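You operate a simulated robot arm through the tools that you are given. There is no shell and no other tool. Be economical: measure what you need, move in short steps, check, and stop when the job is done.

The job below is to be done with a simulated two-armed robot. You get a single attempt, and the scene is never put back.

JOB
Turn the gauge knob to line 2. Put one of the white cans from the top of the steel bench on the top of the wooden bench. Fetch the tag labelled "FIT" from the top of the steel bench and set it on the right end of the control desk. Take the block from the drip tray and put it on the grey top of the steel table. Push the right drawer shut. Take the black brush and put it on the open port of the valve chest. Take the red brush and put it on the green gasket. Take the red can from the paint table and leave it on the drip tray. Take the blue cup on the plate bench and put it away on the red shelf under the panel. Stack the M 20 box from the paint table on top of the M 27 box. Put the spanner on the top of the green bench away on the top of the low stand. Open the cupboard door, take the pin that says "R 25" from the paint table and leave it on the middle shelf of the cupboard, then shut the door. The order is free. Set down upright: white can, red can, blue cup, pin.

Only the result counts: the job must be done as asked and must still hold three seconds after the hand-in. Knocking over, shifting, dropping, spilling or breaking anything else fails it.

ROBOT AND FRAMES
Two 6-joint arms with two-finger parallel grippers on one trunk, on a base that drives. Base frame: it is fixed to the floor where the robot stands at the start and does not move with it; the origin is under the middle of the robot, x ahead of it, y to its left, z up; the surface under the hand at the start is at about z = 0.84. Readings come in m, rad, newtons and seconds.
The left shoulder is at the start at [0.05, 0.17, 1.295], the right one opposite. Each reaches about 1.092 m from its shoulder. Places, roughly: black brush (3x3x17 cm) [0.2, -7.4, 0.9]; block [-2, -5, 0.75]; blue cup (8x7x8 cm) [1.2, -7.2, 0.8]; box [0.25, -7.25, 0.75]; cupboard door [-2.1, -6.8, 1.4]; drip tray [-2, -5.2, 0.8]; gauge knob [0.7, -0.1, 1.1]; green gasket [1.5, -7.25, 0.75]; grey top of the steel table [-2.2, -5.8, 0.7]; middle shelf of the cupboard [-2.3, -6.8, 1.2]; open port of the valve chest (13x13 cm) [1.84, -7.22, 0.86]; pin [0.5, -7.5, 0.75]; red brush (3x3x17 cm) [0.6, -7.4, 0.9]; red can [1, -7.25, 1]; red shelf under the panel (113x24 cm) [0.58, -0.16, 0.84]; right drawer [-1.4, -7, 0.7]; right end of the control desk (25x25 cm) [-0.5, -1.24, 0.9]; spanner [-2, 5.25, 1]; tag [-2.25, -3, 0.75]; top of the low stand [0.8, 8, 0.5]; top of the wooden bench [-1, -7.2, 0.9]; white can [-1.75, -3, 1]. Payload 1.57 kg a hand.
Tool frame (each hand has its own): the origin (TCP) lies between the finger pads and is the grasp point; the fingertips stand 0.03 m ahead of it; z points along the fingers, y is the line along which they close. Largest opening 0.08 m; finger width 0.017, thickness 0.012; the body of the gripper, 0.04 by 0.082 m, starts 0.08 m behind the TCP.
Orientation is told as [roll, pitch, yaw] about the base's x, y, z axes, in that order, counted from this pose: with the fingers straight down and closing along the base's y, the tool's x points along the base's -x, its y along +y and its z along -z.

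CONTROLS
- The arms move only by the tool nudge_tool. It takes "left_moves", "right_moves" or both (then of equal length, played together; a hand with none holds still); each is a list of rows, each a list of 7 numbers: the shift along the base's x, y, z in units of 200 mm (1.0 is 200 mm), then the turn, a rotation vector about the base's x, y, z in units of 120 degrees (1.0 is 120 degrees), then the opening, from 0 (shut) to 1 (fully open). In form: [[dx, dy, dz, ax, ay, az, jaw], ...]. A call has 1 to 8 rows; each row is the pose to reach, as a shift and turn from the pose commanded when the call began. A call with a number of a shift or a turn outside -1 to 1 is refused whole. A row lasts 0.2 s, in which the tool goes at most 0.05 m and 0.15 rad; a call with a longer step from one row to the next is refused whole, and so is a gripper value outside its range. Where a pose cannot be reached the arm comes as near as it can. A force on the tool above 40 N (or 10 N above the force at the start of the call, whichever is more), or a blocked arm, ends the call early, and 0.2 s more pass. The fingers move at their own pace (about 0.072 m/s each) and stop on an object; they squeeze with about 27 N. The grip force told is the motor's: it shows also when the fingers shut on nothing. Time passes only in rows, and 0.2 s behind the last, so rows that repeat a pose let the fingers close. It gives the time, the measured TCP pose, the force on the tool (base axes), the opening and the grip force at its end, in the units of the frame above (readings bear some noise), with the torque about the TCP (base axes, N m) and any sound that the robot's microphone picked up, and new pictures: "show" is both (left out), scene, wrist or none (wrist: the cameras of the hands that moved).
- Cameras (640 x 400 px; columns grow to the right, rows downward): "scene" is now at [-0.0096, -0.0576, 1.8463]; the picture's right is [-0.89, -0.45, 0.00], its down [-0.40, 0.79, -0.47] and it looks along [0.21, -0.42, -0.88] (base axes); focal length 214 px, centre (320, 200). "left" rides on the left gripper at [0.072, 0.007, -0.122] in its tool frame; the picture's right is [-0.09, 1.00, 0.00], its down [-0.84, -0.08, -0.54] and it looks along [-0.54, -0.05, 0.84] (tool axes); focal length 238 px, centre (320, 200). "right" rides on the right gripper at [0.072, -0.007, -0.122] in its tool frame; the picture's right is [0.09, 1.00, 0.00], its down [-0.84, 0.08, -0.54] and it looks along [-0.54, 0.05, 0.84] (tool axes); focal length 238 px, centre (320, 200). There is no depth. A picture from a camera that has moved, and an enlarged one, comes with that camera's place and axes in the base frame and with its lens.
- move_column(by): slides the trunk up (or, below 0, down) by that many m; the arms and the scene camera ride with it, the base frame stays. It gives what a move gives, with no picture.
- base_move(legs): drives the robot by 1 to 6 legs, each [ahead, left, turn to the left] in m, m and rad, along the robot's own axes; the way and the turn of a leg run together, so that a leg with both is an arc; at most 1.5 m and 3.142 rad a leg. The arms and the cameras ride along, it lands a little off, and it stops where it bumps. It gives what a move gives, and a new picture of the scene camera.
- head_to(pan, tilt): turns the head with the scene camera to pan (to the left, within 1.501 rad either way) and tilt (down, from -0.506 to 1.204), counted from straight ahead of the robot. It gives what a move gives, and a new picture of the scene camera.
- inspect(camera, box): a new picture of the part [left, top, right, bottom] of that camera's present view, enlarged. No time passes.
- job_done(): hands the job in; it is judged then, once.

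Go step by step. Nothing tells you exact positions but the pictures and the camera data: compare them with the known pose of the tool, close in by small moves and look again before you grip or let go. The budget is 567 turns and 360 pictures, counting those below and the enlarged ones. Unless the task says otherwise, let go and move clear before handing in, and close with one line.

The tools are called after "Request:" by a JSON object that holds its "name" and its "arguments". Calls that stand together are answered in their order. nudge_tool: Moves the arms, as the interface text tells. Its arguments: {"type":"object","properties":{"left_moves":{"type":"array","items":{"type":"array","items":{"type":"number"}}},"right_moves":{"type":"array","items":{"type":"array","items":{"type":"number"}}},"show":{"type":"string","enum":["both","scene","wrist","none"]}},"required":[]} The other tools are called the same way: move_column (by) slides the trunk up or down; base_move (legs) drives the base; head_to (pan, tilt) turns the head that bears the scene camera; inspect (camera, box) takes an enlarged picture of a part of a camera's view; job_done () hands the job in.

At the start:

```text
clock: 0.0
left_eef_pos: [0.6494, -0.0816, 1.1846]
left_ee_rot: [-0.001, 0.001, 0.0]
left_ft_force: [0.3, 0.6, 0.6]
left_moment: [0.01, 0.01, -0.02]
left_grip_width: 0.0799
left_grip_force: 0.2
right_eef_pos: [0.4431, -0.4817, 1.1846]
right_ee_rot: [0.001, 0.001, 0.0]
right_ft_force: [-0.2, -0.5, 0.8]
right_moment: [-0.04, 0.01, 0.0]
right_grip_width: 0.0798
right_grip_force: 0.1
trunk travel left (down, up): [-0.91, 0.06]
robot x, y, heading: [-0.0005, -0.0014, 0.001]
head pan, tilt: [-1.105, 1.086]
```

scene: 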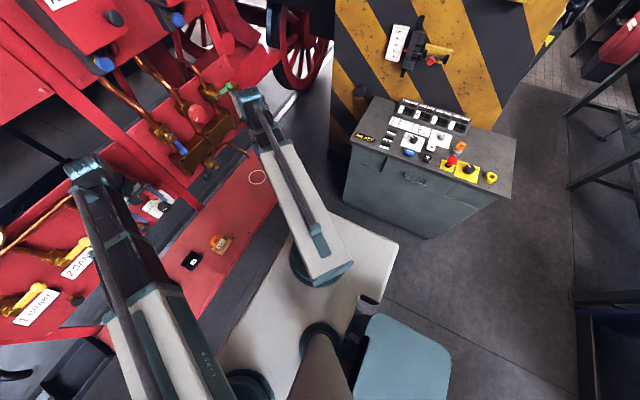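
right: 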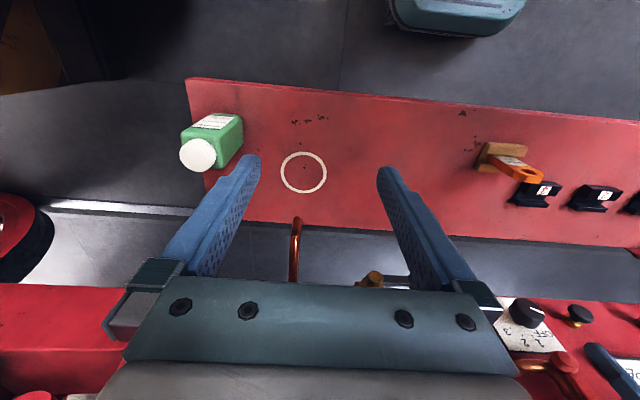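
left: 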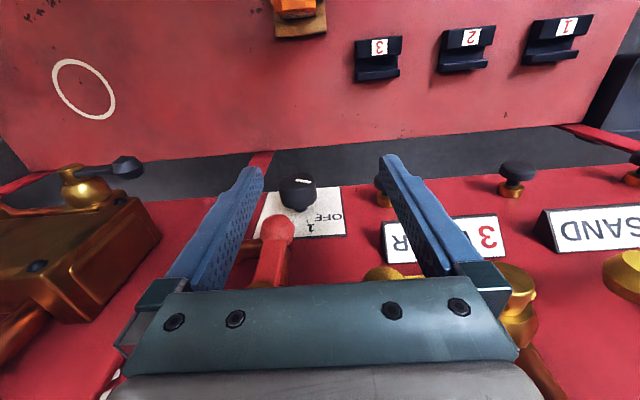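

I see the red panel with the shelf ahead, and the knob near the left hand. First I look straight ahead at the gauge knob.

Request:
{"name": "head_to", "arguments": {"pan": -0.1, "tilt": 0.8}}

Request:
{"name": "inspect", "arguments": {"camera": "left", "box": [220, 140, 380, 240]}}

Request:
{"name": "inspect", "arguments": {"camera": "right", "box": [480, 270, 640, 370]}}

```text
clock: 1.3
left_eef_pos: [0.65, -0.0812, 1.1849]
left_ee_rot: [0.001, 0.0, 0.0]
left_ft_force: [-0.3, -0.1, -0.3]
left_moment: [0.0, 0.02, 0.02]
left_grip_width: 0.08
left_grip_force: 0.1
right_eef_pos: [0.4439, -0.4826, 1.1854]
right_ee_rot: [0.001, 0.001, 0.0]
right_ft_force: [-0.5, -0.2, -0.1]
right_moment: [-0.01, 0.0, 0.02]
right_grip_width: 0.08
right_grip_force: 0.0
trunk travel left (down, up): [-0.91, 0.06]
robot x, y, heading: [-0.0044, 0.0021, 0.003]
head pan, tilt: [-0.099, 0.799]
camera scene: at [0.0419, -0.0085, 1.8672], right [-0.1, -0.99, 0.0], down [-0.71, 0.07, -0.7], along [0.69, -0.07, -0.72], focal length 214 px, centre (320, 200)
```

scene: 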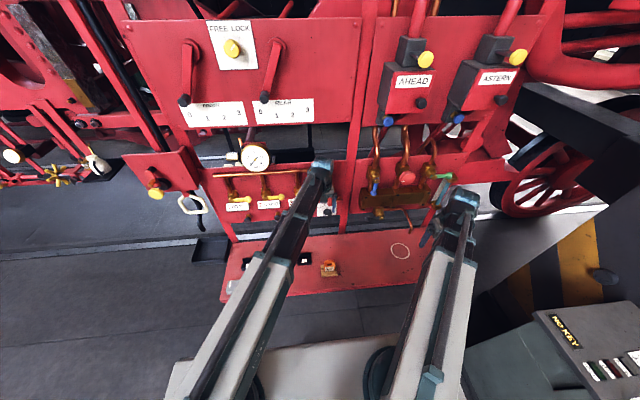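

```text
4.00 times, centred on (300, 190) of left
camera zoom: at [0.5806, -0.0749, 1.3066], right [0.09, 1.0, 0.0], down [0.84, -0.08, 0.54], along [0.54, -0.05, -0.84], focal length 953 px, centre (400, 240)
```

zoom: 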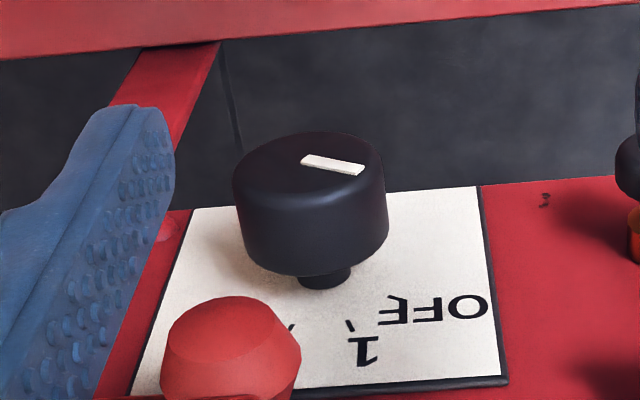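

```text
4.00 times, centred on (560, 320) of right
camera zoom: at [0.3719, -0.4877, 1.3055], right [-0.09, 1.0, 0.0], down [0.84, 0.08, 0.54], along [0.54, 0.05, -0.84], focal length 953 px, centre (-640, -280)
```

zoom: 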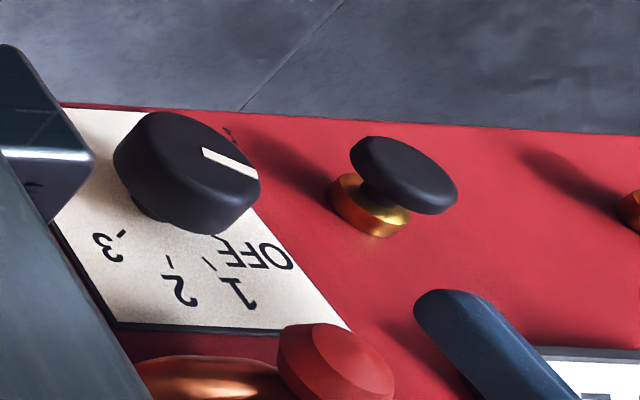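

The knob is at about [0.72, -0.105, 1.066], pointing at OFF, with the scale above it. I turn the left hand to point forward and pull it back for a clear view.

Request:
{"name": "nudge_tool", "arguments": {"left_moves": [[-0.125, 0.06, 0, 0, -0.07, 0, 1], [-0.25, 0.12, 0, 0, -0.14, 0, 1], [-0.375, 0.18, 0, 0, -0.21, 0, 1], [-0.5, 0.24, 0, 0, -0.28, 0, 1], [-0.625, 0.3, 0, 0, -0.35, 0, 1], [-0.75, 0.36, 0, 0, -0.42, 0, 1], [-0.875, 0.42, 0, 0, -0.49, 0, 1], [-1, 0.48, 0, 0, -0.56, 0, 1]], "show": "none"}}

Request:
{"name": "nudge_tool", "arguments": {"left_moves": [[0, 0, -0.2, 0, -0.07, 0, 1], [0, 0, -0.4, 0, -0.14, 0, 1], [0, 0, -0.6, 0, -0.19, 0, 1], [0, 0, -0.6, 0, -0.19, 0, 1]], "show": "both"}}

Request:
{"name": "inspect", "arguments": {"camera": "scene", "box": [220, 140, 380, 240]}}

```text
clock: 3.1
left_eef_pos: [0.5682, -0.0885, 1.3185]
left_ee_rot: [-0.001, -1.17, 0.0]
left_ft_force: [-0.1, 0.7, 0.5]
left_moment: [0.01, 0.0, -0.02]
left_grip_width: 0.0797
left_grip_force: 0.1
left hand out of reach, approached as far as the arm can: row 1, 2, 3, 4, 5, 6, 7, 8
right_eef_pos: [0.4445, -0.4821, 1.1849]
right_ee_rot: [0.0, 0.001, 0.001]
right_ft_force: [0.0, -0.3, 0.1]
right_moment: [0.01, 0.02, 0.04]
right_grip_width: 0.0802
right_grip_force: 0.1
trunk travel left (down, up): [-0.91, 0.06]
robot x, y, heading: [-0.0019, 0.0019, -0.001]
head pan, tilt: [-0.099, 0.799]
```

```text
clock: 4.1
left_eef_pos: [0.5781, -0.0978, 1.4051]
left_ee_rot: [-0.348, -1.572, 0.35]
left_ft_force: [0.4, 0.4, 0.5]
left_moment: [0.01, -0.01, 0.01]
left_grip_width: 0.08
left_grip_force: 0.1
left hand out of reach, approached as far as the arm can: row 1, 2, 3, 4
right_eef_pos: [0.445, -0.4813, 1.185]
right_ee_rot: [0.002, 0.0, -0.001]
right_ft_force: [-0.3, 0.1, 0.7]
right_moment: [0.0, 0.0, -0.04]
right_grip_width: 0.08
right_grip_force: 0.0
trunk travel left (down, up): [-0.91, 0.06]
robot x, y, heading: [0.0001, -0.0036, -0.001]
head pan, tilt: [-0.099, 0.799]
camera scene: at [0.042, -0.0083, 1.8672], right [-0.1, -1.0, 0.0], down [-0.71, 0.07, -0.7], along [0.69, -0.07, -0.72], focal length 214 px, centre (320, 200)
camera left: at [0.4589, -0.0902, 1.3327], right [0.0, 1.0, 0.09], down [-0.54, -0.08, 0.84], along [0.84, -0.05, 0.54], focal length 238 px, centre (320, 200)
```

scene: 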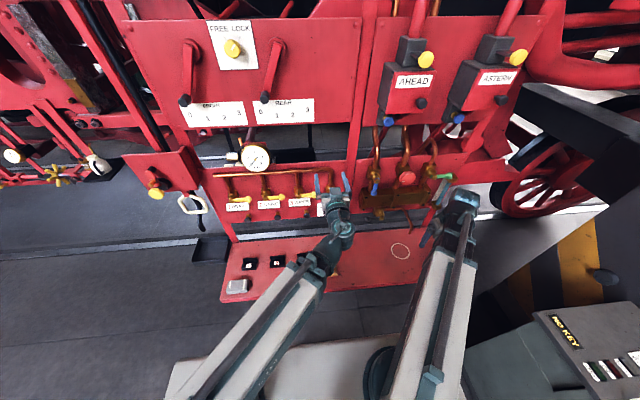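
left: 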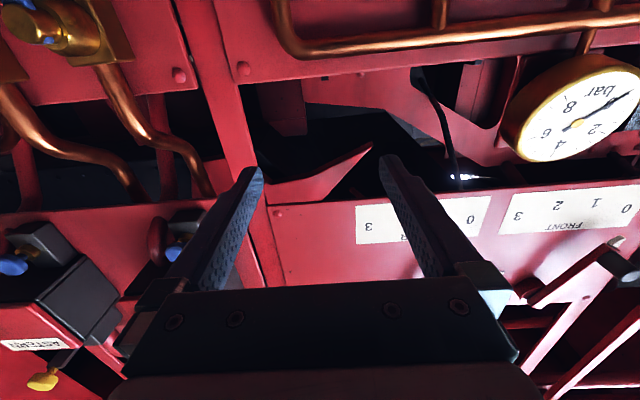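

```text
4.00 times, centred on (300, 190) of scene
camera zoom: at [0.042, -0.0083, 1.8672], right [-0.1, -1.0, 0.0], down [-0.71, 0.07, -0.7], along [0.69, -0.07, -0.72], focal length 858 px, centre (400, 240)
```

zoom: 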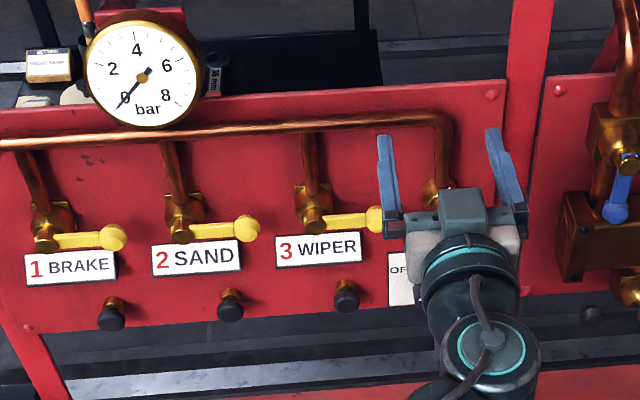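

The arm cannot fold that far back. I back the base off and lower the trunk a little.

Request:
{"name": "base_move", "arguments": {"legs": [[-0.3, 0, 0]]}}

Request:
{"name": "move_column", "arguments": {"by": -0.2}}

Request:
{"name": "head_to", "arguments": {"pan": -0.1, "tilt": 0.6}}

```text
clock: 6.1
left_eef_pos: [0.2835, -0.0929, 1.4047]
left_ee_rot: [0.177, -1.571, -0.167]
left_ft_force: [-0.8, 0.0, -0.6]
left_moment: [-0.01, 0.0, 0.02]
left_grip_width: 0.0796
left_grip_force: 0.1
right_eef_pos: [0.1536, -0.4788, 1.1859]
right_ee_rot: [0.0, 0.001, 0.009]
right_ft_force: [-0.3, -0.5, -0.3]
right_moment: [0.02, -0.09, 0.0]
right_grip_width: 0.0798
right_grip_force: 0.0
trunk travel left (down, up): [-0.91, 0.06]
robot x, y, heading: [-0.2966, 0.002, 0.006]
head pan, tilt: [-0.099, 0.799]
camera scene: at [-0.2545, -0.0095, 1.8673], right [-0.09, -1.0, 0.0], down [-0.71, 0.06, -0.7], along [0.69, -0.06, -0.72], focal length 214 px, centre (320, 200)
```

scene: 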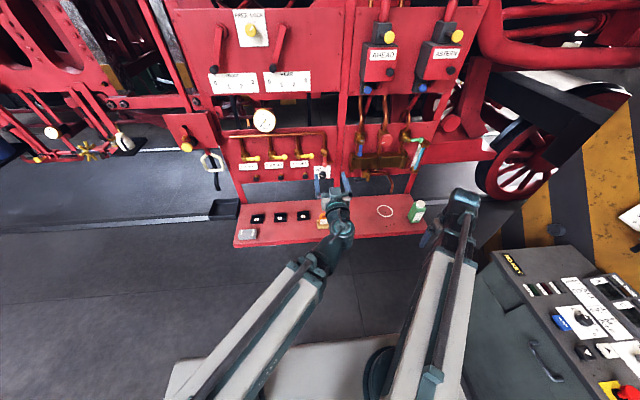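

```text
clock: 8.3
left_eef_pos: [0.2835, -0.0941, 1.2029]
left_ee_rot: [0.066, -1.569, -0.056]
left_ft_force: [-0.1, 0.1, 0.0]
left_moment: [0.01, 0.01, 0.02]
left_grip_width: 0.0798
left_grip_force: 0.0
right_eef_pos: [0.1541, -0.4782, 0.9847]
right_ee_rot: [0.0, 0.001, 0.009]
right_ft_force: [0.4, -0.1, -0.7]
right_moment: [0.02, 0.02, 0.02]
right_grip_width: 0.0798
right_grip_force: 0.1
trunk travel left (down, up): [-0.71, 0.26]
robot x, y, heading: [-0.2952, -0.0005, 0.003]
head pan, tilt: [-0.099, 0.799]
```

```text
clock: 9.0
left_eef_pos: [0.2834, -0.0938, 1.2046]
left_ee_rot: [0.098, -1.568, -0.086]
left_ft_force: [-0.1, -0.5, -0.7]
left_moment: [-0.02, 0.03, -0.02]
left_grip_width: 0.0802
left_grip_force: 0.0
right_eef_pos: [0.1532, -0.4799, 0.9857]
right_ee_rot: [0.001, 0.0, 0.007]
right_ft_force: [-0.1, -0.2, -1.0]
right_moment: [-0.01, 0.01, 0.0]
right_grip_width: 0.0798
right_grip_force: 0.1
trunk travel left (down, up): [-0.71, 0.26]
robot x, y, heading: [-0.2937, -0.003, 0.008]
head pan, tilt: [-0.099, 0.6]
camera scene: at [-0.2453, -0.0101, 1.684], right [-0.09, -1.0, 0.0], down [-0.56, 0.05, -0.82], along [0.82, -0.07, -0.57], focal length 214 px, centre (320, 200)
```

scene: 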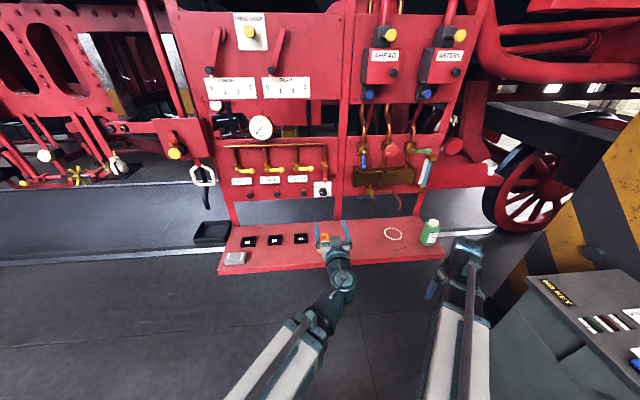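

Request:
{"name": "inspect", "arguments": {"camera": "scene", "box": [290, 165, 354, 205]}}

```text
10.00 times, centred on (322, 185) of scene
camera zoom: at [-0.2453, -0.0101, 1.684], right [-0.09, -1.0, 0.0], down [-0.56, 0.05, -0.82], along [0.82, -0.07, -0.57], focal length 2145 px, centre (300, 350)
```

zoom: 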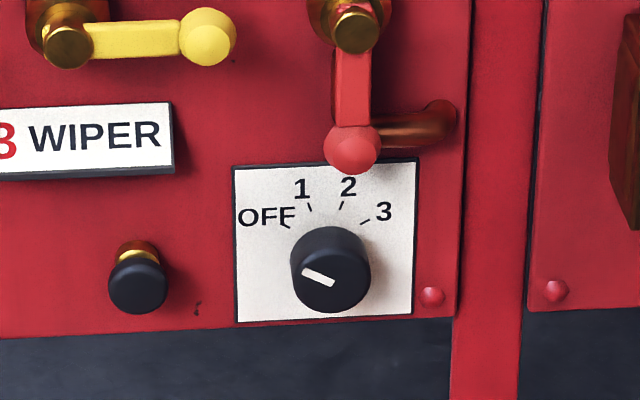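

The dial reads OFF/1/2/3 at about -60/-20/+20/+60°, the pointer is at OFF, so I need +80° about x. First I roll the hand -40° and see how the commanded pose behaves.

Request:
{"name": "nudge_tool", "arguments": {"left_moves": [[0, 0, 0, -0.067, 0, 0, 1], [0, 0, 0, -0.133, 0, 0, 1], [0, 0, 0, -0.2, 0, 0, 1], [0, 0, 0, -0.267, 0, 0, 1], [0, 0, 0, -0.333, 0, 0, 1], [0, 0, 0, -0.333, 0, 0, 1]], "show": "wrist"}}

```text
clock: 10.4
left_eef_pos: [0.2852, -0.093, 1.2021]
left_ee_rot: [-1.563, -0.87, 1.57]
left_ft_force: [0.6, -0.5, 0.4]
left_moment: [-0.02, 0.02, 0.03]
left_grip_width: 0.0799
left_grip_force: 0.1
right_eef_pos: [0.1537, -0.4785, 0.9838]
right_ee_rot: [0.0, 0.002, 0.01]
right_ft_force: [0.1, -0.8, -0.3]
right_moment: [-0.02, -0.01, 0.01]
right_grip_width: 0.0802
right_grip_force: 0.0
trunk travel left (down, up): [-0.71, 0.26]
robot x, y, heading: [-0.2945, -0.0026, 0.01]
head pan, tilt: [-0.099, 0.6]
camera left: at [0.1653, -0.1349, 1.1449], right [-0.01, 0.82, -0.57], down [-0.54, 0.48, 0.69], along [0.84, 0.31, 0.44], focal length 238 px, centre (320, 200)
```

left: 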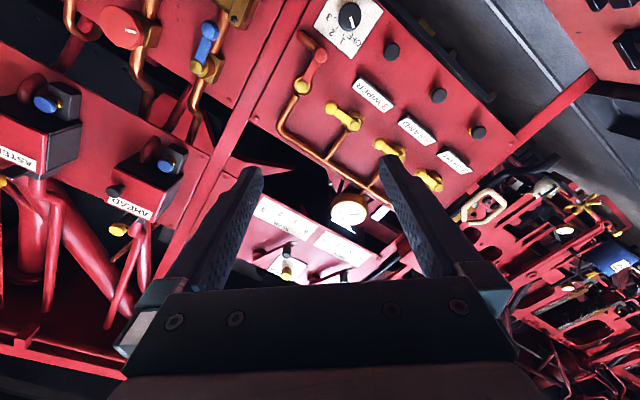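

Request:
{"name": "nudge_tool", "arguments": {"left_moves": [[0.18, -0.013, -0.137, 0, 0, 0, 1], [0.36, -0.026, -0.274, 0, 0, 0, 1], [0.54, -0.039, -0.411, 0, 0, 0, 1], [0.72, -0.052, -0.548, 0, 0, 0, 1], [0.9, -0.065, -0.685, 0, 0, 0, 1]], "show": "none"}}

Request:
{"name": "nudge_tool", "arguments": {"left_moves": [[0.22, 0, 0, 0, 0, 0, 1], [0.44, 0, 0, 0, 0, 0, 1], [0.66, 0, 0, 0, 0, 0, 1], [0.85, 0, 0, 0, 0, 0, 1], [0.85, 0, 0, 0, 0, 0, 1]], "show": "both"}}

Request:
{"name": "inspect", "arguments": {"camera": "scene", "box": [290, 165, 354, 205]}}

```text
clock: 11.6
left_eef_pos: [0.4579, -0.1015, 1.2031]
left_ee_rot: [-1.554, -0.873, 1.565]
left_ft_force: [-0.5, 0.2, -0.3]
left_moment: [0.0, -0.02, -0.01]
left_grip_width: 0.0798
left_grip_force: 0.0
left hand out of reach, approached as far as the arm can: row 1, 2, 3, 4, 5
right_eef_pos: [0.1544, -0.4787, 0.9839]
right_ee_rot: [0.0, 0.001, 0.01]
right_ft_force: [-0.3, -0.6, 1.1]
right_moment: [-0.03, 0.0, 0.01]
right_grip_width: 0.0798
right_grip_force: 0.0
trunk travel left (down, up): [-0.71, 0.26]
robot x, y, heading: [-0.2951, 0.0005, 0.013]
head pan, tilt: [-0.099, 0.6]
```

```text
clock: 12.8
left_eef_pos: [0.6252, -0.1048, 1.2015]
left_ee_rot: [-1.553, -0.873, 1.565]
left_ft_force: [0.7, 0.6, -0.2]
left_moment: [-0.02, 0.02, 0.05]
left_grip_width: 0.0801
left_grip_force: 0.0
left hand out of reach, approached as far as the arm can: row 3, 4, 5
right_eef_pos: [0.1543, -0.4799, 0.9856]
right_ee_rot: [0.0, 0.0, 0.01]
right_ft_force: [-0.2, 0.3, 0.0]
right_moment: [-0.01, 0.0, 0.0]
right_grip_width: 0.08
right_grip_force: 0.0
trunk travel left (down, up): [-0.71, 0.26]
robot x, y, heading: [-0.2954, -0.0032, 0.014]
head pan, tilt: [-0.099, 0.6]
camera scene: at [-0.2454, -0.0101, 1.6841], right [-0.09, -1.0, 0.0], down [-0.56, 0.05, -0.83], along [0.82, -0.07, -0.56], focal length 214 px, centre (320, 200)
camera left: at [0.5055, -0.1462, 1.1444], right [-0.01, 0.82, -0.57], down [-0.54, 0.47, 0.7], along [0.84, 0.31, 0.44], focal length 238 px, centre (320, 200)
```

scene: 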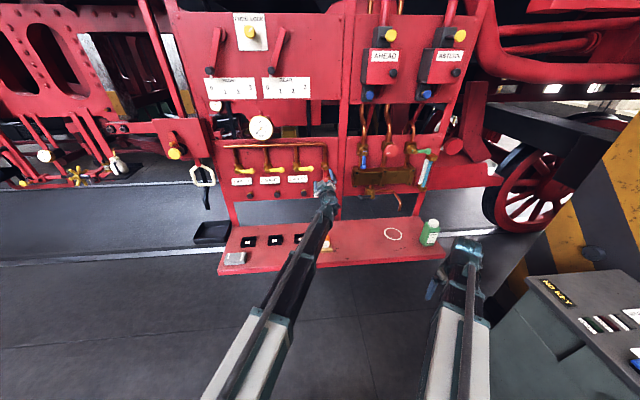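
left: 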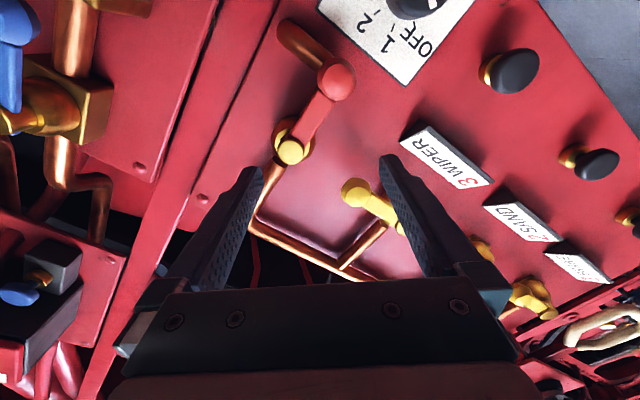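

```text
10.00 times, centred on (322, 185) of scene
camera zoom: at [-0.2454, -0.0101, 1.6841], right [-0.09, -1.0, 0.0], down [-0.56, 0.05, -0.83], along [0.82, -0.07, -0.56], focal length 2145 px, centre (300, 350)
```

zoom: 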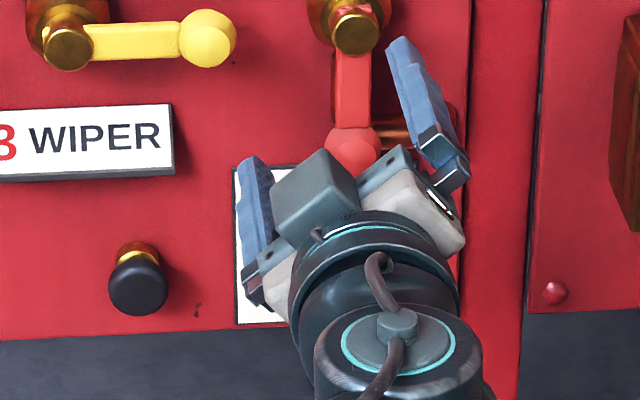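

Height is limited with the hand pointing level; I pull back a bit and lower the trunk instead.

Request:
{"name": "nudge_tool", "arguments": {"left_moves": [[-0.2, -0.02, 0, 0, 0, 0, 1], [-0.35, -0.02, 0, 0, 0, 0, 1], [-0.35, -0.02, 0, 0, 0, 0, 1]], "show": "none"}}

Request:
{"name": "move_column", "arguments": {"by": -0.137}}

Request:
{"name": "inspect", "arguments": {"camera": "left", "box": [0, 0, 640, 400]}}

```text
clock: 13.6
left_eef_pos: [0.5541, -0.1079, 1.2019]
left_ee_rot: [-1.553, -0.87, 1.563]
left_ft_force: [0.3, 0.9, -0.6]
left_moment: [0.02, 0.0, -0.02]
left_grip_width: 0.08
left_grip_force: 0.2
right_eef_pos: [0.1544, -0.479, 0.9844]
right_ee_rot: [0.001, 0.0, 0.01]
right_ft_force: [0.6, 0.5, -0.1]
right_moment: [-0.01, -0.06, 0.0]
right_grip_width: 0.0801
right_grip_force: 0.1
trunk travel left (down, up): [-0.71, 0.26]
robot x, y, heading: [-0.2945, -0.0016, 0.01]
head pan, tilt: [-0.099, 0.6]
```

```text
clock: 15.2
left_eef_pos: [0.5545, -0.1099, 1.065]
left_ee_rot: [-1.553, -0.874, 1.564]
left_ft_force: [-0.3, 0.5, -0.6]
left_moment: [0.0, -0.02, -0.01]
left_grip_width: 0.0801
left_grip_force: 0.1
right_eef_pos: [0.1528, -0.4781, 0.8481]
right_ee_rot: [0.0, 0.0, 0.008]
right_ft_force: [-0.5, 0.0, 0.7]
right_moment: [0.03, 0.02, 0.0]
right_grip_width: 0.0797
right_grip_force: 0.0
trunk travel left (down, up): [-0.573, 0.397]
robot x, y, heading: [-0.2964, 0.0003, 0.008]
head pan, tilt: [-0.099, 0.6]
```

```text
1.00 times, centred on (320, 200) of left (not enlarged: the box is as wide or as high as the picture)
camera zoom: at [0.4346, -0.1508, 1.0073], right [-0.01, 0.82, -0.57], down [-0.54, 0.47, 0.7], along [0.84, 0.31, 0.44], focal length 238 px, centre (320, 200)
```

zoom: 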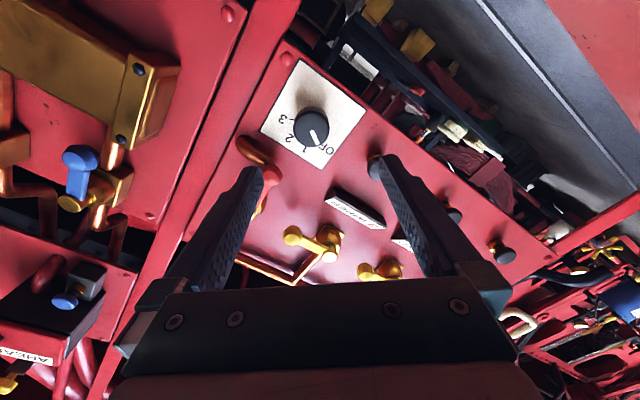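

The knob now refines to about [0.712, -0.110, 1.077]. I raise slightly and come closer.

Request:
{"name": "nudge_tool", "arguments": {"left_moves": [[0.2, 0, 0.06, 0, 0, 0, 1], [0.4, 0, 0.06, 0, 0, 0, 1], [0.5, 0, 0.06, 0, 0, 0, 1], [0.5, 0, 0.06, 0, 0, 0, 1]], "show": "wrist"}}

Request:
{"name": "inspect", "arguments": {"camera": "scene", "box": [270, 100, 366, 160]}}

```text
clock: 16.2
left_eef_pos: [0.655, -0.1088, 1.0646]
left_ee_rot: [-1.556, -0.873, 1.567]
left_ft_force: [-0.8, -0.9, -0.1]
left_moment: [0.0, 0.03, 0.02]
left_grip_width: 0.0799
left_grip_force: 0.0
left hand out of reach, approached as far as the arm can: row 1, 2, 3, 4
right_eef_pos: [0.1542, -0.479, 0.8475]
right_ee_rot: [-0.002, -0.001, 0.009]
right_ft_force: [-1.1, 0.4, 0.5]
right_moment: [0.0, -0.03, 0.03]
right_grip_width: 0.0799
right_grip_force: 0.1
trunk travel left (down, up): [-0.573, 0.397]
robot x, y, heading: [-0.2948, -0.0017, 0.01]
head pan, tilt: [-0.099, 0.6]
camera left: at [0.5348, -0.1499, 1.0074], right [-0.01, 0.82, -0.57], down [-0.54, 0.47, 0.7], along [0.84, 0.31, 0.44], focal length 238 px, centre (320, 200)
```

left: 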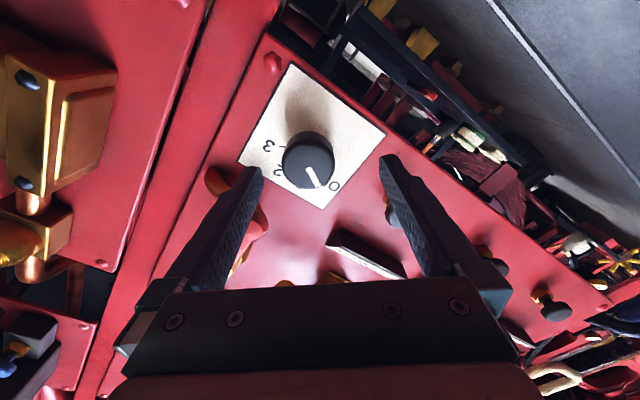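

```text
6.67 times, centred on (318, 130) of scene
camera zoom: at [-0.2452, -0.0101, 1.5471], right [-0.09, -1.0, 0.0], down [-0.56, 0.05, -0.83], along [0.82, -0.07, -0.56], focal length 1430 px, centre (333, 667)
```

zoom: 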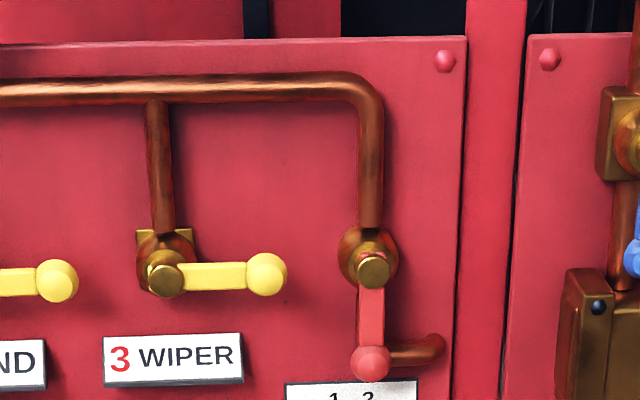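

Request:
{"name": "move_column", "arguments": {"by": 0.01}}

Request:
{"name": "nudge_tool", "arguments": {"left_moves": [[0.15, -0.015, 0, 0, 0, 0, 1], [0.3, -0.015, 0, 0, 0, 0, 1], [0.3, -0.015, 0, 0, 0, 0, 1]], "show": "wrist"}}

```text
clock: 16.8
left_eef_pos: [0.6548, -0.1088, 1.0755]
left_ee_rot: [-1.556, -0.873, 1.565]
left_ft_force: [-0.3, -1.1, 0.0]
left_moment: [0.02, 0.02, 0.01]
left_grip_width: 0.0799
left_grip_force: 0.0
right_eef_pos: [0.1545, -0.479, 0.8579]
right_ee_rot: [0.0, 0.001, 0.009]
right_ft_force: [-0.4, 0.3, -0.4]
right_moment: [0.0, 0.0, 0.01]
right_grip_width: 0.0799
right_grip_force: 0.0
trunk travel left (down, up): [-0.583, 0.387]
robot x, y, heading: [-0.2915, -0.0015, 0.007]
head pan, tilt: [-0.099, 0.6]
```

```text
clock: 17.6
left_eef_pos: [0.7106, -0.1137, 1.0772]
left_ee_rot: [-1.559, -0.875, 1.564]
left_ft_force: [-23.7, -0.2, -8.2]
left_moment: [0.21, -0.6, -0.72]
left_grip_width: 0.0763
left_grip_force: 0.0
right_eef_pos: [0.1527, -0.4787, 0.8581]
right_ee_rot: [0.0, -0.003, 0.009]
right_ft_force: [0.2, 0.0, -0.5]
right_moment: [0.01, 0.0, -0.03]
right_grip_width: 0.0801
right_grip_force: 0.1
trunk travel left (down, up): [-0.583, 0.387]
robot x, y, heading: [-0.2986, -0.0026, 0.003]
head pan, tilt: [-0.099, 0.6]
camera left: at [0.5912, -0.1552, 1.0185], right [-0.01, 0.82, -0.57], down [-0.54, 0.48, 0.7], along [0.84, 0.31, 0.44], focal length 238 px, centre (320, 200)
```

left: 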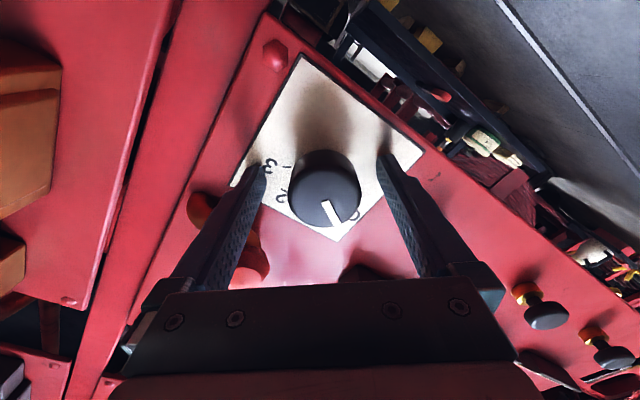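

Fingertips touched the panel (x≈0.74). I back off 6 mm and close on the knob.

Request:
{"name": "nudge_tool", "arguments": {"left_moves": [[-0.05, 0, 0, 0, 0, 0, 1], [-0.05, 0, 0, 0, 0, 0, 1], [-0.05, 0, 0, 0, 0, 0, 0], [-0.05, 0, 0, 0, 0, 0, 0], [-0.05, 0, 0, 0, 0, 0, 0]], "show": "wrist"}}

```text
clock: 18.8
left_eef_pos: [0.705, -0.1106, 1.0759]
left_ee_rot: [-1.556, -0.875, 1.568]
left_ft_force: [6.4, -0.4, 5.0]
left_moment: [0.02, -0.12, 0.2]
left_grip_width: 0.0415
left_grip_force: 43.3
right_eef_pos: [0.1532, -0.4787, 0.8572]
right_ee_rot: [0.001, -0.001, 0.012]
right_ft_force: [0.0, 0.4, -0.9]
right_moment: [-0.03, -0.02, 0.02]
right_grip_width: 0.08
right_grip_force: 0.1
trunk travel left (down, up): [-0.583, 0.387]
robot x, y, heading: [-0.2929, -0.0005, 0.004]
head pan, tilt: [-0.099, 0.6]
camera left: at [0.5852, -0.1536, 1.0174], right [-0.01, 0.82, -0.57], down [-0.54, 0.47, 0.7], along [0.84, 0.31, 0.44], focal length 238 px, centre (320, 200)
```

left: 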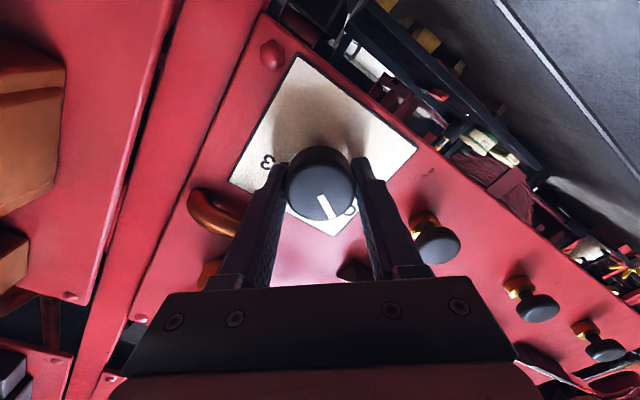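

Gripped (0.0415 m). I turn it +80° in two halves.

Request:
{"name": "nudge_tool", "arguments": {"left_moves": [[0, 0, 0, 0.067, 0, 0, 0], [0, 0, 0, 0.133, 0, 0, 0], [0, 0, 0, 0.2, 0, 0, 0], [0, 0, 0, 0.267, 0, 0, 0], [0, 0, 0, 0.333, 0, 0, 0]], "show": "none"}}

Request:
{"name": "nudge_tool", "arguments": {"left_moves": [[0, 0, 0, 0.067, 0, 0, 0], [0, 0, 0, 0.133, 0, 0, 0], [0, 0, 0, 0.2, 0, 0, 0], [0, 0, 0, 0.267, 0, 0, 0], [0, 0, 0, 0.333, 0, 0, 0]], "show": "wrist"}}

```text
clock: 20.0
left_eef_pos: [0.7052, -0.1129, 1.0763]
left_ee_rot: [0.425, -1.565, -0.416]
left_ft_force: [10.9, -2.4, 3.3]
left_moment: [-0.02, -0.04, 0.14]
left_grip_width: 0.0414
left_grip_force: 45.2
right_eef_pos: [0.1548, -0.4785, 0.8567]
right_ee_rot: [0.002, 0.002, 0.01]
right_ft_force: [-1.1, 0.2, 0.2]
right_moment: [0.01, 0.0, -0.01]
right_grip_width: 0.0802
right_grip_force: 0.1
trunk travel left (down, up): [-0.583, 0.387]
robot x, y, heading: [-0.299, 0.0, 0.009]
head pan, tilt: [-0.099, 0.6]
```

```text
clock: 21.2
left_eef_pos: [0.7043, -0.1128, 1.0748]
left_ee_rot: [1.57, -0.874, -1.562]
left_ft_force: [-8.8, -3.7, -29.5]
left_moment: [-0.04, 0.77, 0.41]
left_grip_width: 0.0413
left_grip_force: 44.7
right_eef_pos: [0.1553, -0.4791, 0.8569]
right_ee_rot: [0.001, 0.001, 0.007]
right_ft_force: [-0.6, 0.0, 0.1]
right_moment: [0.03, -0.03, 0.0]
right_grip_width: 0.08
right_grip_force: 0.0
trunk travel left (down, up): [-0.583, 0.387]
robot x, y, heading: [-0.2982, -0.0009, 0.012]
head pan, tilt: [-0.099, 0.6]
camera left: at [0.585, -0.0625, 1.0248], right [-0.01, 0.7, 0.71], down [-0.54, -0.6, 0.59], along [0.84, -0.38, 0.38], focal length 238 px, centre (320, 200)
```

left: 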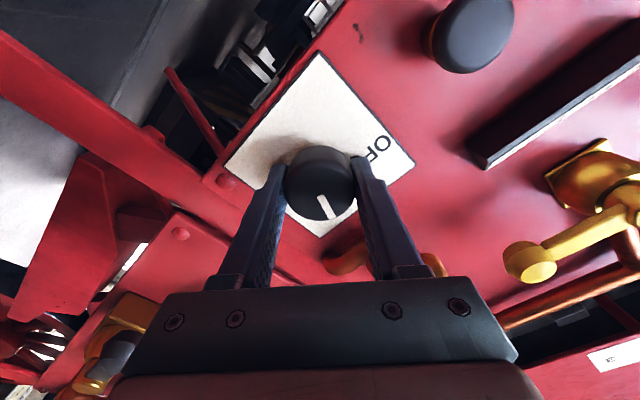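

Turned with the hand. I open, back off, and look at the dial.

Request:
{"name": "nudge_tool", "arguments": {"left_moves": [[0, 0, 0, 0, 0, 0, 1], [0, 0, 0, 0, 0, 0, 1], [0, 0, 0, 0, 0, 0, 1], [-0.2, 0, 0, 0, 0, 0, 1], [-0.4, 0, 0, 0, 0, 0, 1], [-0.6, 0.2, 0, 0, 0, 0, 1], [-0.8, 0.4, 0, 0, 0, 0, 1], [-1, 0.6, 0, 0, 0, 0, 1]], "show": "wrist"}}

Request:
{"name": "inspect", "arguments": {"camera": "left", "box": [200, 0, 360, 100]}}

Request:
{"name": "inspect", "arguments": {"camera": "scene", "box": [290, 135, 354, 175]}}

```text
refused: row 6 steps farther than a row can; nothing moved
```

```text
4.00 times, centred on (280, 50) of left
camera zoom: at [0.585, -0.0625, 1.0248], right [-0.01, 0.7, 0.71], down [-0.54, -0.6, 0.59], along [0.84, -0.38, 0.38], focal length 953 px, centre (480, 800)
```

zoom: 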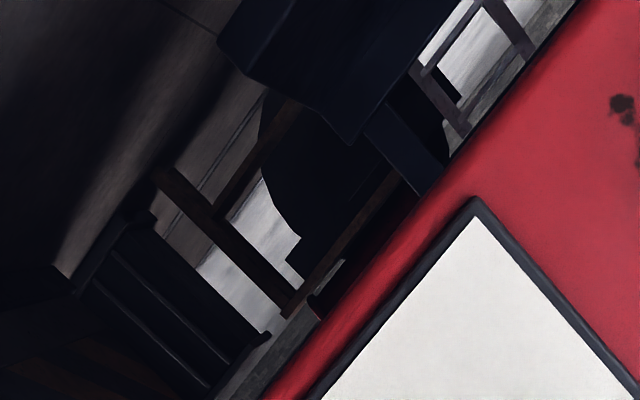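

```text
10.00 times, centred on (322, 155) of scene
camera zoom: at [-0.2424, -0.011, 1.5566], right [-0.09, -1.0, 0.0], down [-0.56, 0.05, -0.82], along [0.82, -0.07, -0.57], focal length 2145 px, centre (300, 650)
```

zoom: 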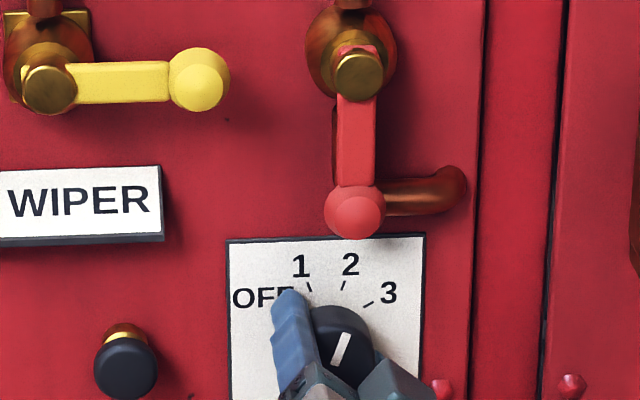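

Request:
{"name": "nudge_tool", "arguments": {"left_moves": [[0, 0, 0, 0, 0, 0, 1], [0, 0, 0, 0, 0, 0, 1], [0, 0, 0, 0, 0, 0, 1], [-0.2, 0, 0, 0, 0, 0, 1], [-0.4, 0, 0, 0, 0, 0, 1], [-0.55, 0.15, 0, 0, 0, 0, 1], [-0.7, 0.3, 0, 0, 0, 0, 1], [-0.85, 0.45, 0, 0, 0, 0, 1]], "show": "none"}}

Request:
{"name": "inspect", "arguments": {"camera": "scene", "box": [290, 145, 354, 185]}}

```text
clock: 23.0
left_eef_pos: [0.5347, -0.0226, 1.0779]
left_ee_rot: [1.573, -0.873, -1.562]
left_ft_force: [-0.2, 0.2, -0.4]
left_moment: [-0.01, 0.03, -0.01]
left_grip_width: 0.0801
left_grip_force: 0.1
left hand out of reach, approached as far as the arm can: row 5, 6, 7
right_eef_pos: [0.1544, -0.4794, 0.8569]
right_ee_rot: [0.0, 0.0, 0.009]
right_ft_force: [-0.6, -0.2, 0.7]
right_moment: [0.01, 0.04, -0.02]
right_grip_width: 0.08
right_grip_force: 0.1
trunk travel left (down, up): [-0.583, 0.387]
robot x, y, heading: [-0.292, -0.0038, 0.012]
head pan, tilt: [-0.099, 0.6]
```

```text
10.00 times, centred on (322, 165) of scene
camera zoom: at [-0.2455, -0.01, 1.5571], right [-0.09, -1.0, 0.0], down [-0.56, 0.05, -0.83], along [0.82, -0.07, -0.56], focal length 2145 px, centre (300, 550)
```

zoom: 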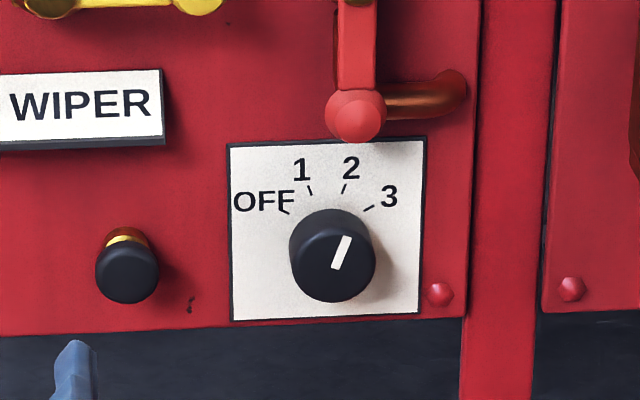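

The pointer is on line 2. I now back away from the panel and bring the left hand back to pointing down.

Request:
{"name": "base_move", "arguments": {"legs": [[-0.3, 0, 0]]}}

Request:
{"name": "nudge_tool", "arguments": {"left_moves": [[0, 0.05, 0, -0.067, 0, 0, 0.5], [0, 0.1, 0, -0.133, 0, 0, 0.5], [0, 0.2, 0, -0.2, 0, 0, 0.5], [0, 0.3, 0, -0.267, 0, 0, 0.5], [0, 0.4, 0, -0.333, 0, 0, 0.5]], "show": "none"}}

Request:
{"name": "nudge_tool", "arguments": {"left_moves": [[0, 0.1, 0, 0, 0.07, 0, 0.5], [0, 0.2, 0, 0, 0.14, 0, 0.5], [0, 0.3, 0, 0, 0.21, 0, 0.5], [0, 0.4, 0, 0, 0.28, 0, 0.5], [0, 0.5, 0, 0, 0.35, 0, 0.5], [0, 0.6, 0, 0, 0.42, 0, 0.5], [0, 0.7, 0, 0, 0.49, 0, 0.5], [0, 0.8, 0, 0, 0.56, 0, 0.5]], "show": "none"}}

Request:
{"name": "nudge_tool", "arguments": {"left_moves": [[-0.1, 0, 0, 0, 0.07, 0, 0.5], [-0.2, 0, 0, 0, 0.14, 0, 0.5], [-0.3, 0, 0, 0, 0.19, 0, 0.5], [-0.4, 0, 0, 0, 0.19, 0, 0.5]], "show": "none"}}

Request:
{"name": "move_column", "arguments": {"by": 0.38}}

Request:
{"name": "head_to", "arguments": {"pan": -1.45, "tilt": 0.45}}

```text
clock: 25.0
left_eef_pos: [0.2411, -0.0221, 1.0787]
left_ee_rot: [1.572, -0.872, -1.558]
left_ft_force: [0.5, 0.1, 0.0]
left_moment: [0.01, 0.01, -0.02]
left_grip_width: 0.0801
left_grip_force: 0.1
right_eef_pos: [-0.1401, -0.48, 0.8571]
right_ee_rot: [-0.001, 0.0, 0.015]
right_ft_force: [-0.2, -0.2, -0.3]
right_moment: [0.0, -0.03, 0.05]
right_grip_width: 0.0799
right_grip_force: 0.0
trunk travel left (down, up): [-0.583, 0.387]
robot x, y, heading: [-0.5882, -0.0061, 0.012]
head pan, tilt: [-0.099, 0.6]
camera scene: at [-0.5407, -0.0133, 1.5571], right [-0.09, -1.0, 0.0], down [-0.56, 0.05, -0.83], along [0.82, -0.07, -0.56], focal length 214 px, centre (320, 200)
```

scene: 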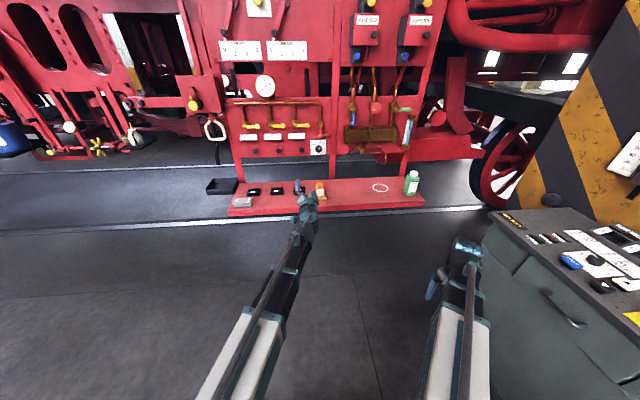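

```text
clock: 26.2
left_eef_pos: [0.2412, 0.0575, 1.0766]
left_ee_rot: [-0.351, -1.565, 0.363]
left_ft_force: [-0.6, 0.3, -0.7]
left_moment: [-0.02, -0.03, 0.03]
left_grip_width: 0.0401
left_grip_force: 0.0
right_eef_pos: [-0.14, -0.4806, 0.8568]
right_ee_rot: [0.001, 0.002, 0.015]
right_ft_force: [-0.3, -0.3, -0.8]
right_moment: [0.0, -0.02, -0.01]
right_grip_width: 0.0799
right_grip_force: 0.0
trunk travel left (down, up): [-0.583, 0.387]
robot x, y, heading: [-0.5915, -0.0079, 0.015]
head pan, tilt: [-0.099, 0.6]
```

```text
clock: 28.0
left_eef_pos: [0.2412, 0.2173, 0.8744]
left_ee_rot: [0.011, -0.388, -0.002]
left_ft_force: [-0.5, 0.3, 0.4]
left_moment: [0.0, -0.01, 0.0]
left_grip_width: 0.04
left_grip_force: 0.1
left hand out of reach, approached as far as the arm can: row 1, 2, 3, 4, 5, 6, 7, 8
right_eef_pos: [-0.1396, -0.4807, 0.8575]
right_ee_rot: [0.001, 0.001, 0.014]
right_ft_force: [0.1, -0.4, 0.2]
right_moment: [-0.04, 0.0, 0.0]
right_grip_width: 0.0801
right_grip_force: 0.0
trunk travel left (down, up): [-0.583, 0.387]
robot x, y, heading: [-0.5897, -0.005, 0.012]
head pan, tilt: [-0.099, 0.6]
```

```text
clock: 29.0
left_eef_pos: [0.1581, 0.2173, 0.8566]
left_ee_rot: [0.012, 0.008, -0.001]
left_ft_force: [-0.3, 0.3, -0.5]
left_moment: [0.02, 0.02, 0.0]
left_grip_width: 0.0401
left_grip_force: 0.0
left hand out of reach, approached as far as the arm can: row 1, 2, 3, 4
right_eef_pos: [-0.1396, -0.4815, 0.8583]
right_ee_rot: [0.001, 0.0, 0.014]
right_ft_force: [-0.4, 0.1, -0.8]
right_moment: [-0.02, 0.01, 0.02]
right_grip_width: 0.08
right_grip_force: 0.2
trunk travel left (down, up): [-0.583, 0.387]
robot x, y, heading: [-0.5898, -0.0055, 0.012]
head pan, tilt: [-0.099, 0.6]
```

```text
clock: 32.7
left_eef_pos: [0.1601, 0.2184, 1.2369]
left_ee_rot: [0.011, 0.009, -0.001]
left_ft_force: [0.3, 0.7, 0.5]
left_moment: [0.03, -0.02, -0.03]
left_grip_width: 0.0401
left_grip_force: 0.1
right_eef_pos: [-0.14, -0.48, 1.238]
right_ee_rot: [0.0, 0.0, 0.016]
right_ft_force: [0.2, 0.9, 0.3]
right_moment: [-0.03, 0.03, -0.01]
right_grip_width: 0.0799
right_grip_force: 0.0
trunk travel left (down, up): [-0.963, 0.007]
robot x, y, heading: [-0.5863, 0.0004, 0.017]
head pan, tilt: [-0.099, 0.6]
```

```text
clock: 34.2
left_eef_pos: [0.1608, 0.2177, 1.2373]
left_ee_rot: [0.012, 0.009, 0.0]
left_ft_force: [0.4, -0.1, 0.7]
left_moment: [0.04, 0.01, 0.01]
left_grip_width: 0.0399
left_grip_force: 0.1
right_eef_pos: [-0.1393, -0.4801, 1.2387]
right_ee_rot: [0.001, 0.0, 0.015]
right_ft_force: [-0.2, 0.7, 0.1]
right_moment: [0.02, 0.01, 0.02]
right_grip_width: 0.0798
right_grip_force: 0.0
trunk travel left (down, up): [-0.963, 0.007]
robot x, y, heading: [-0.5895, -0.0065, 0.013]
head pan, tilt: [-1.45, 0.45]
camera scene: at [-0.616, -0.0968, 1.9506], right [-0.99, -0.13, 0.0], down [-0.06, 0.43, -0.9], along [0.12, -0.89, -0.44], focal length 214 px, centre (320, 200)
```

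scene: 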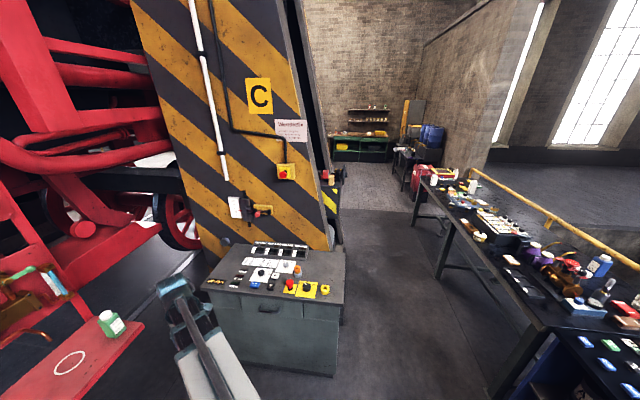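

The corridor runs along -y between the control desk and the long steel bench on the right. I zoom in on the bench and desk.

Request:
{"name": "inspect", "arguments": {"camera": "scene", "box": [400, 150, 640, 300]}}

Request:
{"name": "inspect", "arguments": {"camera": "scene", "box": [320, 90, 480, 190]}}

Request:
{"name": "inspect", "arguments": {"camera": "scene", "box": [190, 220, 350, 320]}}

```text
2.67 times, centred on (520, 225) of scene
camera zoom: at [-0.616, -0.0968, 1.9506], right [-0.99, -0.13, 0.0], down [-0.06, 0.43, -0.9], along [0.12, -0.89, -0.44], focal length 572 px, centre (-213, 133)
```

zoom: 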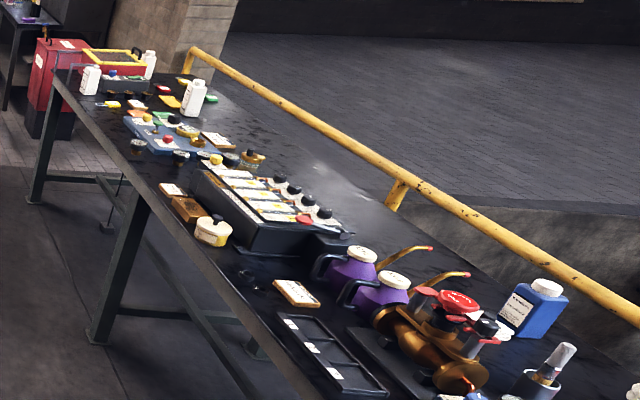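

```text
4.00 times, centred on (400, 140) of scene
camera zoom: at [-0.616, -0.0968, 1.9506], right [-0.99, -0.13, 0.0], down [-0.06, 0.43, -0.9], along [0.12, -0.89, -0.44], focal length 858 px, centre (0, 440)
```

zoom: 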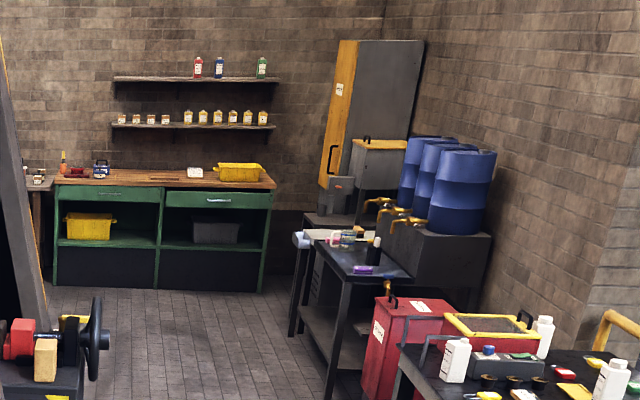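

```text
4.00 times, centred on (270, 270) of scene
camera zoom: at [-0.616, -0.0968, 1.9506], right [-0.99, -0.13, 0.0], down [-0.06, 0.43, -0.9], along [0.12, -0.89, -0.44], focal length 858 px, centre (520, -80)
```

zoom: 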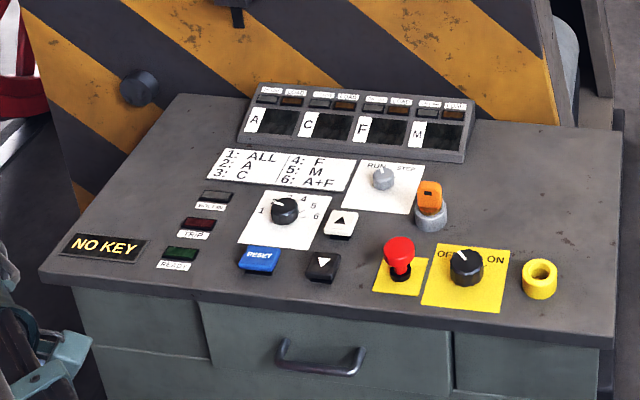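

Steel bench front edge is at x≈-1.73. I turn to face down the corridor and shift into it.

Request:
{"name": "base_move", "arguments": {"legs": [[0, 0, -1.585], [0, -0.6, 0], [1.0, 0, 0]]}}

Request:
{"name": "head_to", "arguments": {"pan": 0, "tilt": 0.5}}

```text
clock: 40.5
left_eef_pos: [-0.7793, -0.8047, 1.2385]
left_ee_rot: [0.014, 0.008, -1.648]
left_ft_force: [-0.3, -0.6, -0.1]
left_moment: [0.0, -0.04, 0.04]
left_grip_width: 0.0401
left_grip_force: 0.0
right_eef_pos: [-1.4526, -0.4528, 1.2369]
right_ee_rot: [0.005, 0.002, -1.634]
right_ft_force: [-0.6, 0.6, -0.5]
right_moment: [-0.04, -0.07, 0.02]
right_grip_width: 0.08
right_grip_force: 0.0
trunk travel left (down, up): [-0.963, 0.007]
robot x, y, heading: [-0.9396, -0.042, -1.635]
head pan, tilt: [-1.45, 0.45]
stopped in leg 2: the robot was blocked; the commanded pose is now the measured one
camera scene: at [-1.033, -0.0049, 1.9504], right [-0.06, 1.0, 0.0], down [0.44, 0.02, -0.9], along [-0.9, -0.05, -0.44], focal length 214 px, centre (320, 200)
```

scene: 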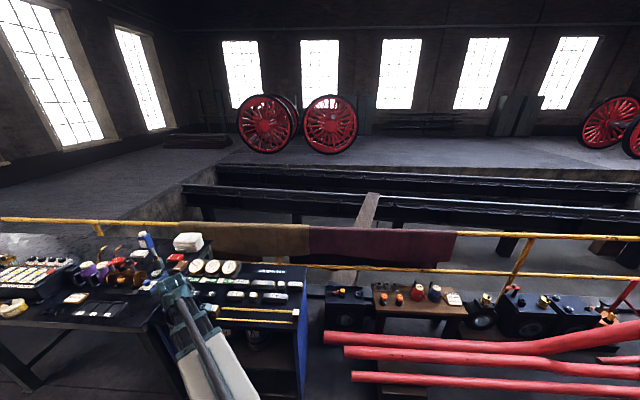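

```text
clock: 42.1
left_eef_pos: [-0.7744, -0.8046, 1.2381]
left_ee_rot: [0.012, 0.009, -1.645]
left_ft_force: [0.6, 0.5, 0.9]
left_moment: [-0.03, -0.02, -0.02]
left_grip_width: 0.0399
left_grip_force: 0.2
right_eef_pos: [-1.449, -0.4512, 1.2376]
right_ee_rot: [0.001, -0.001, -1.634]
right_ft_force: [-0.3, -0.7, 0.1]
right_moment: [-0.01, 0.01, 0.0]
right_grip_width: 0.0799
right_grip_force: 0.0
trunk travel left (down, up): [-0.963, 0.007]
robot x, y, heading: [-0.9389, -0.0384, -1.635]
head pan, tilt: [0.0, 0.499]
camera scene: at [-0.9423, -0.0902, 1.9462], right [-1.0, 0.06, 0.0], down [0.03, 0.48, -0.88], along [-0.06, -0.88, -0.48], focal length 214 px, centre (320, 200)
```

scene: 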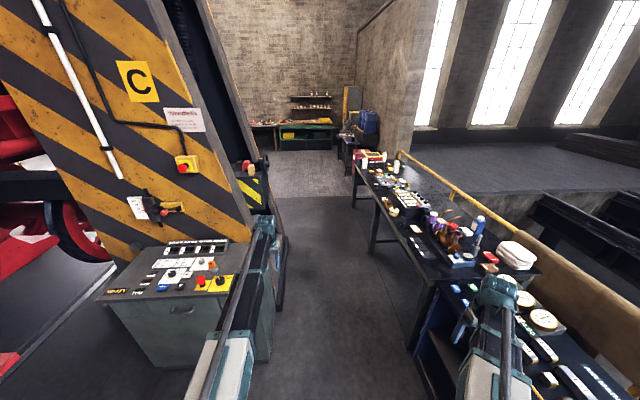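

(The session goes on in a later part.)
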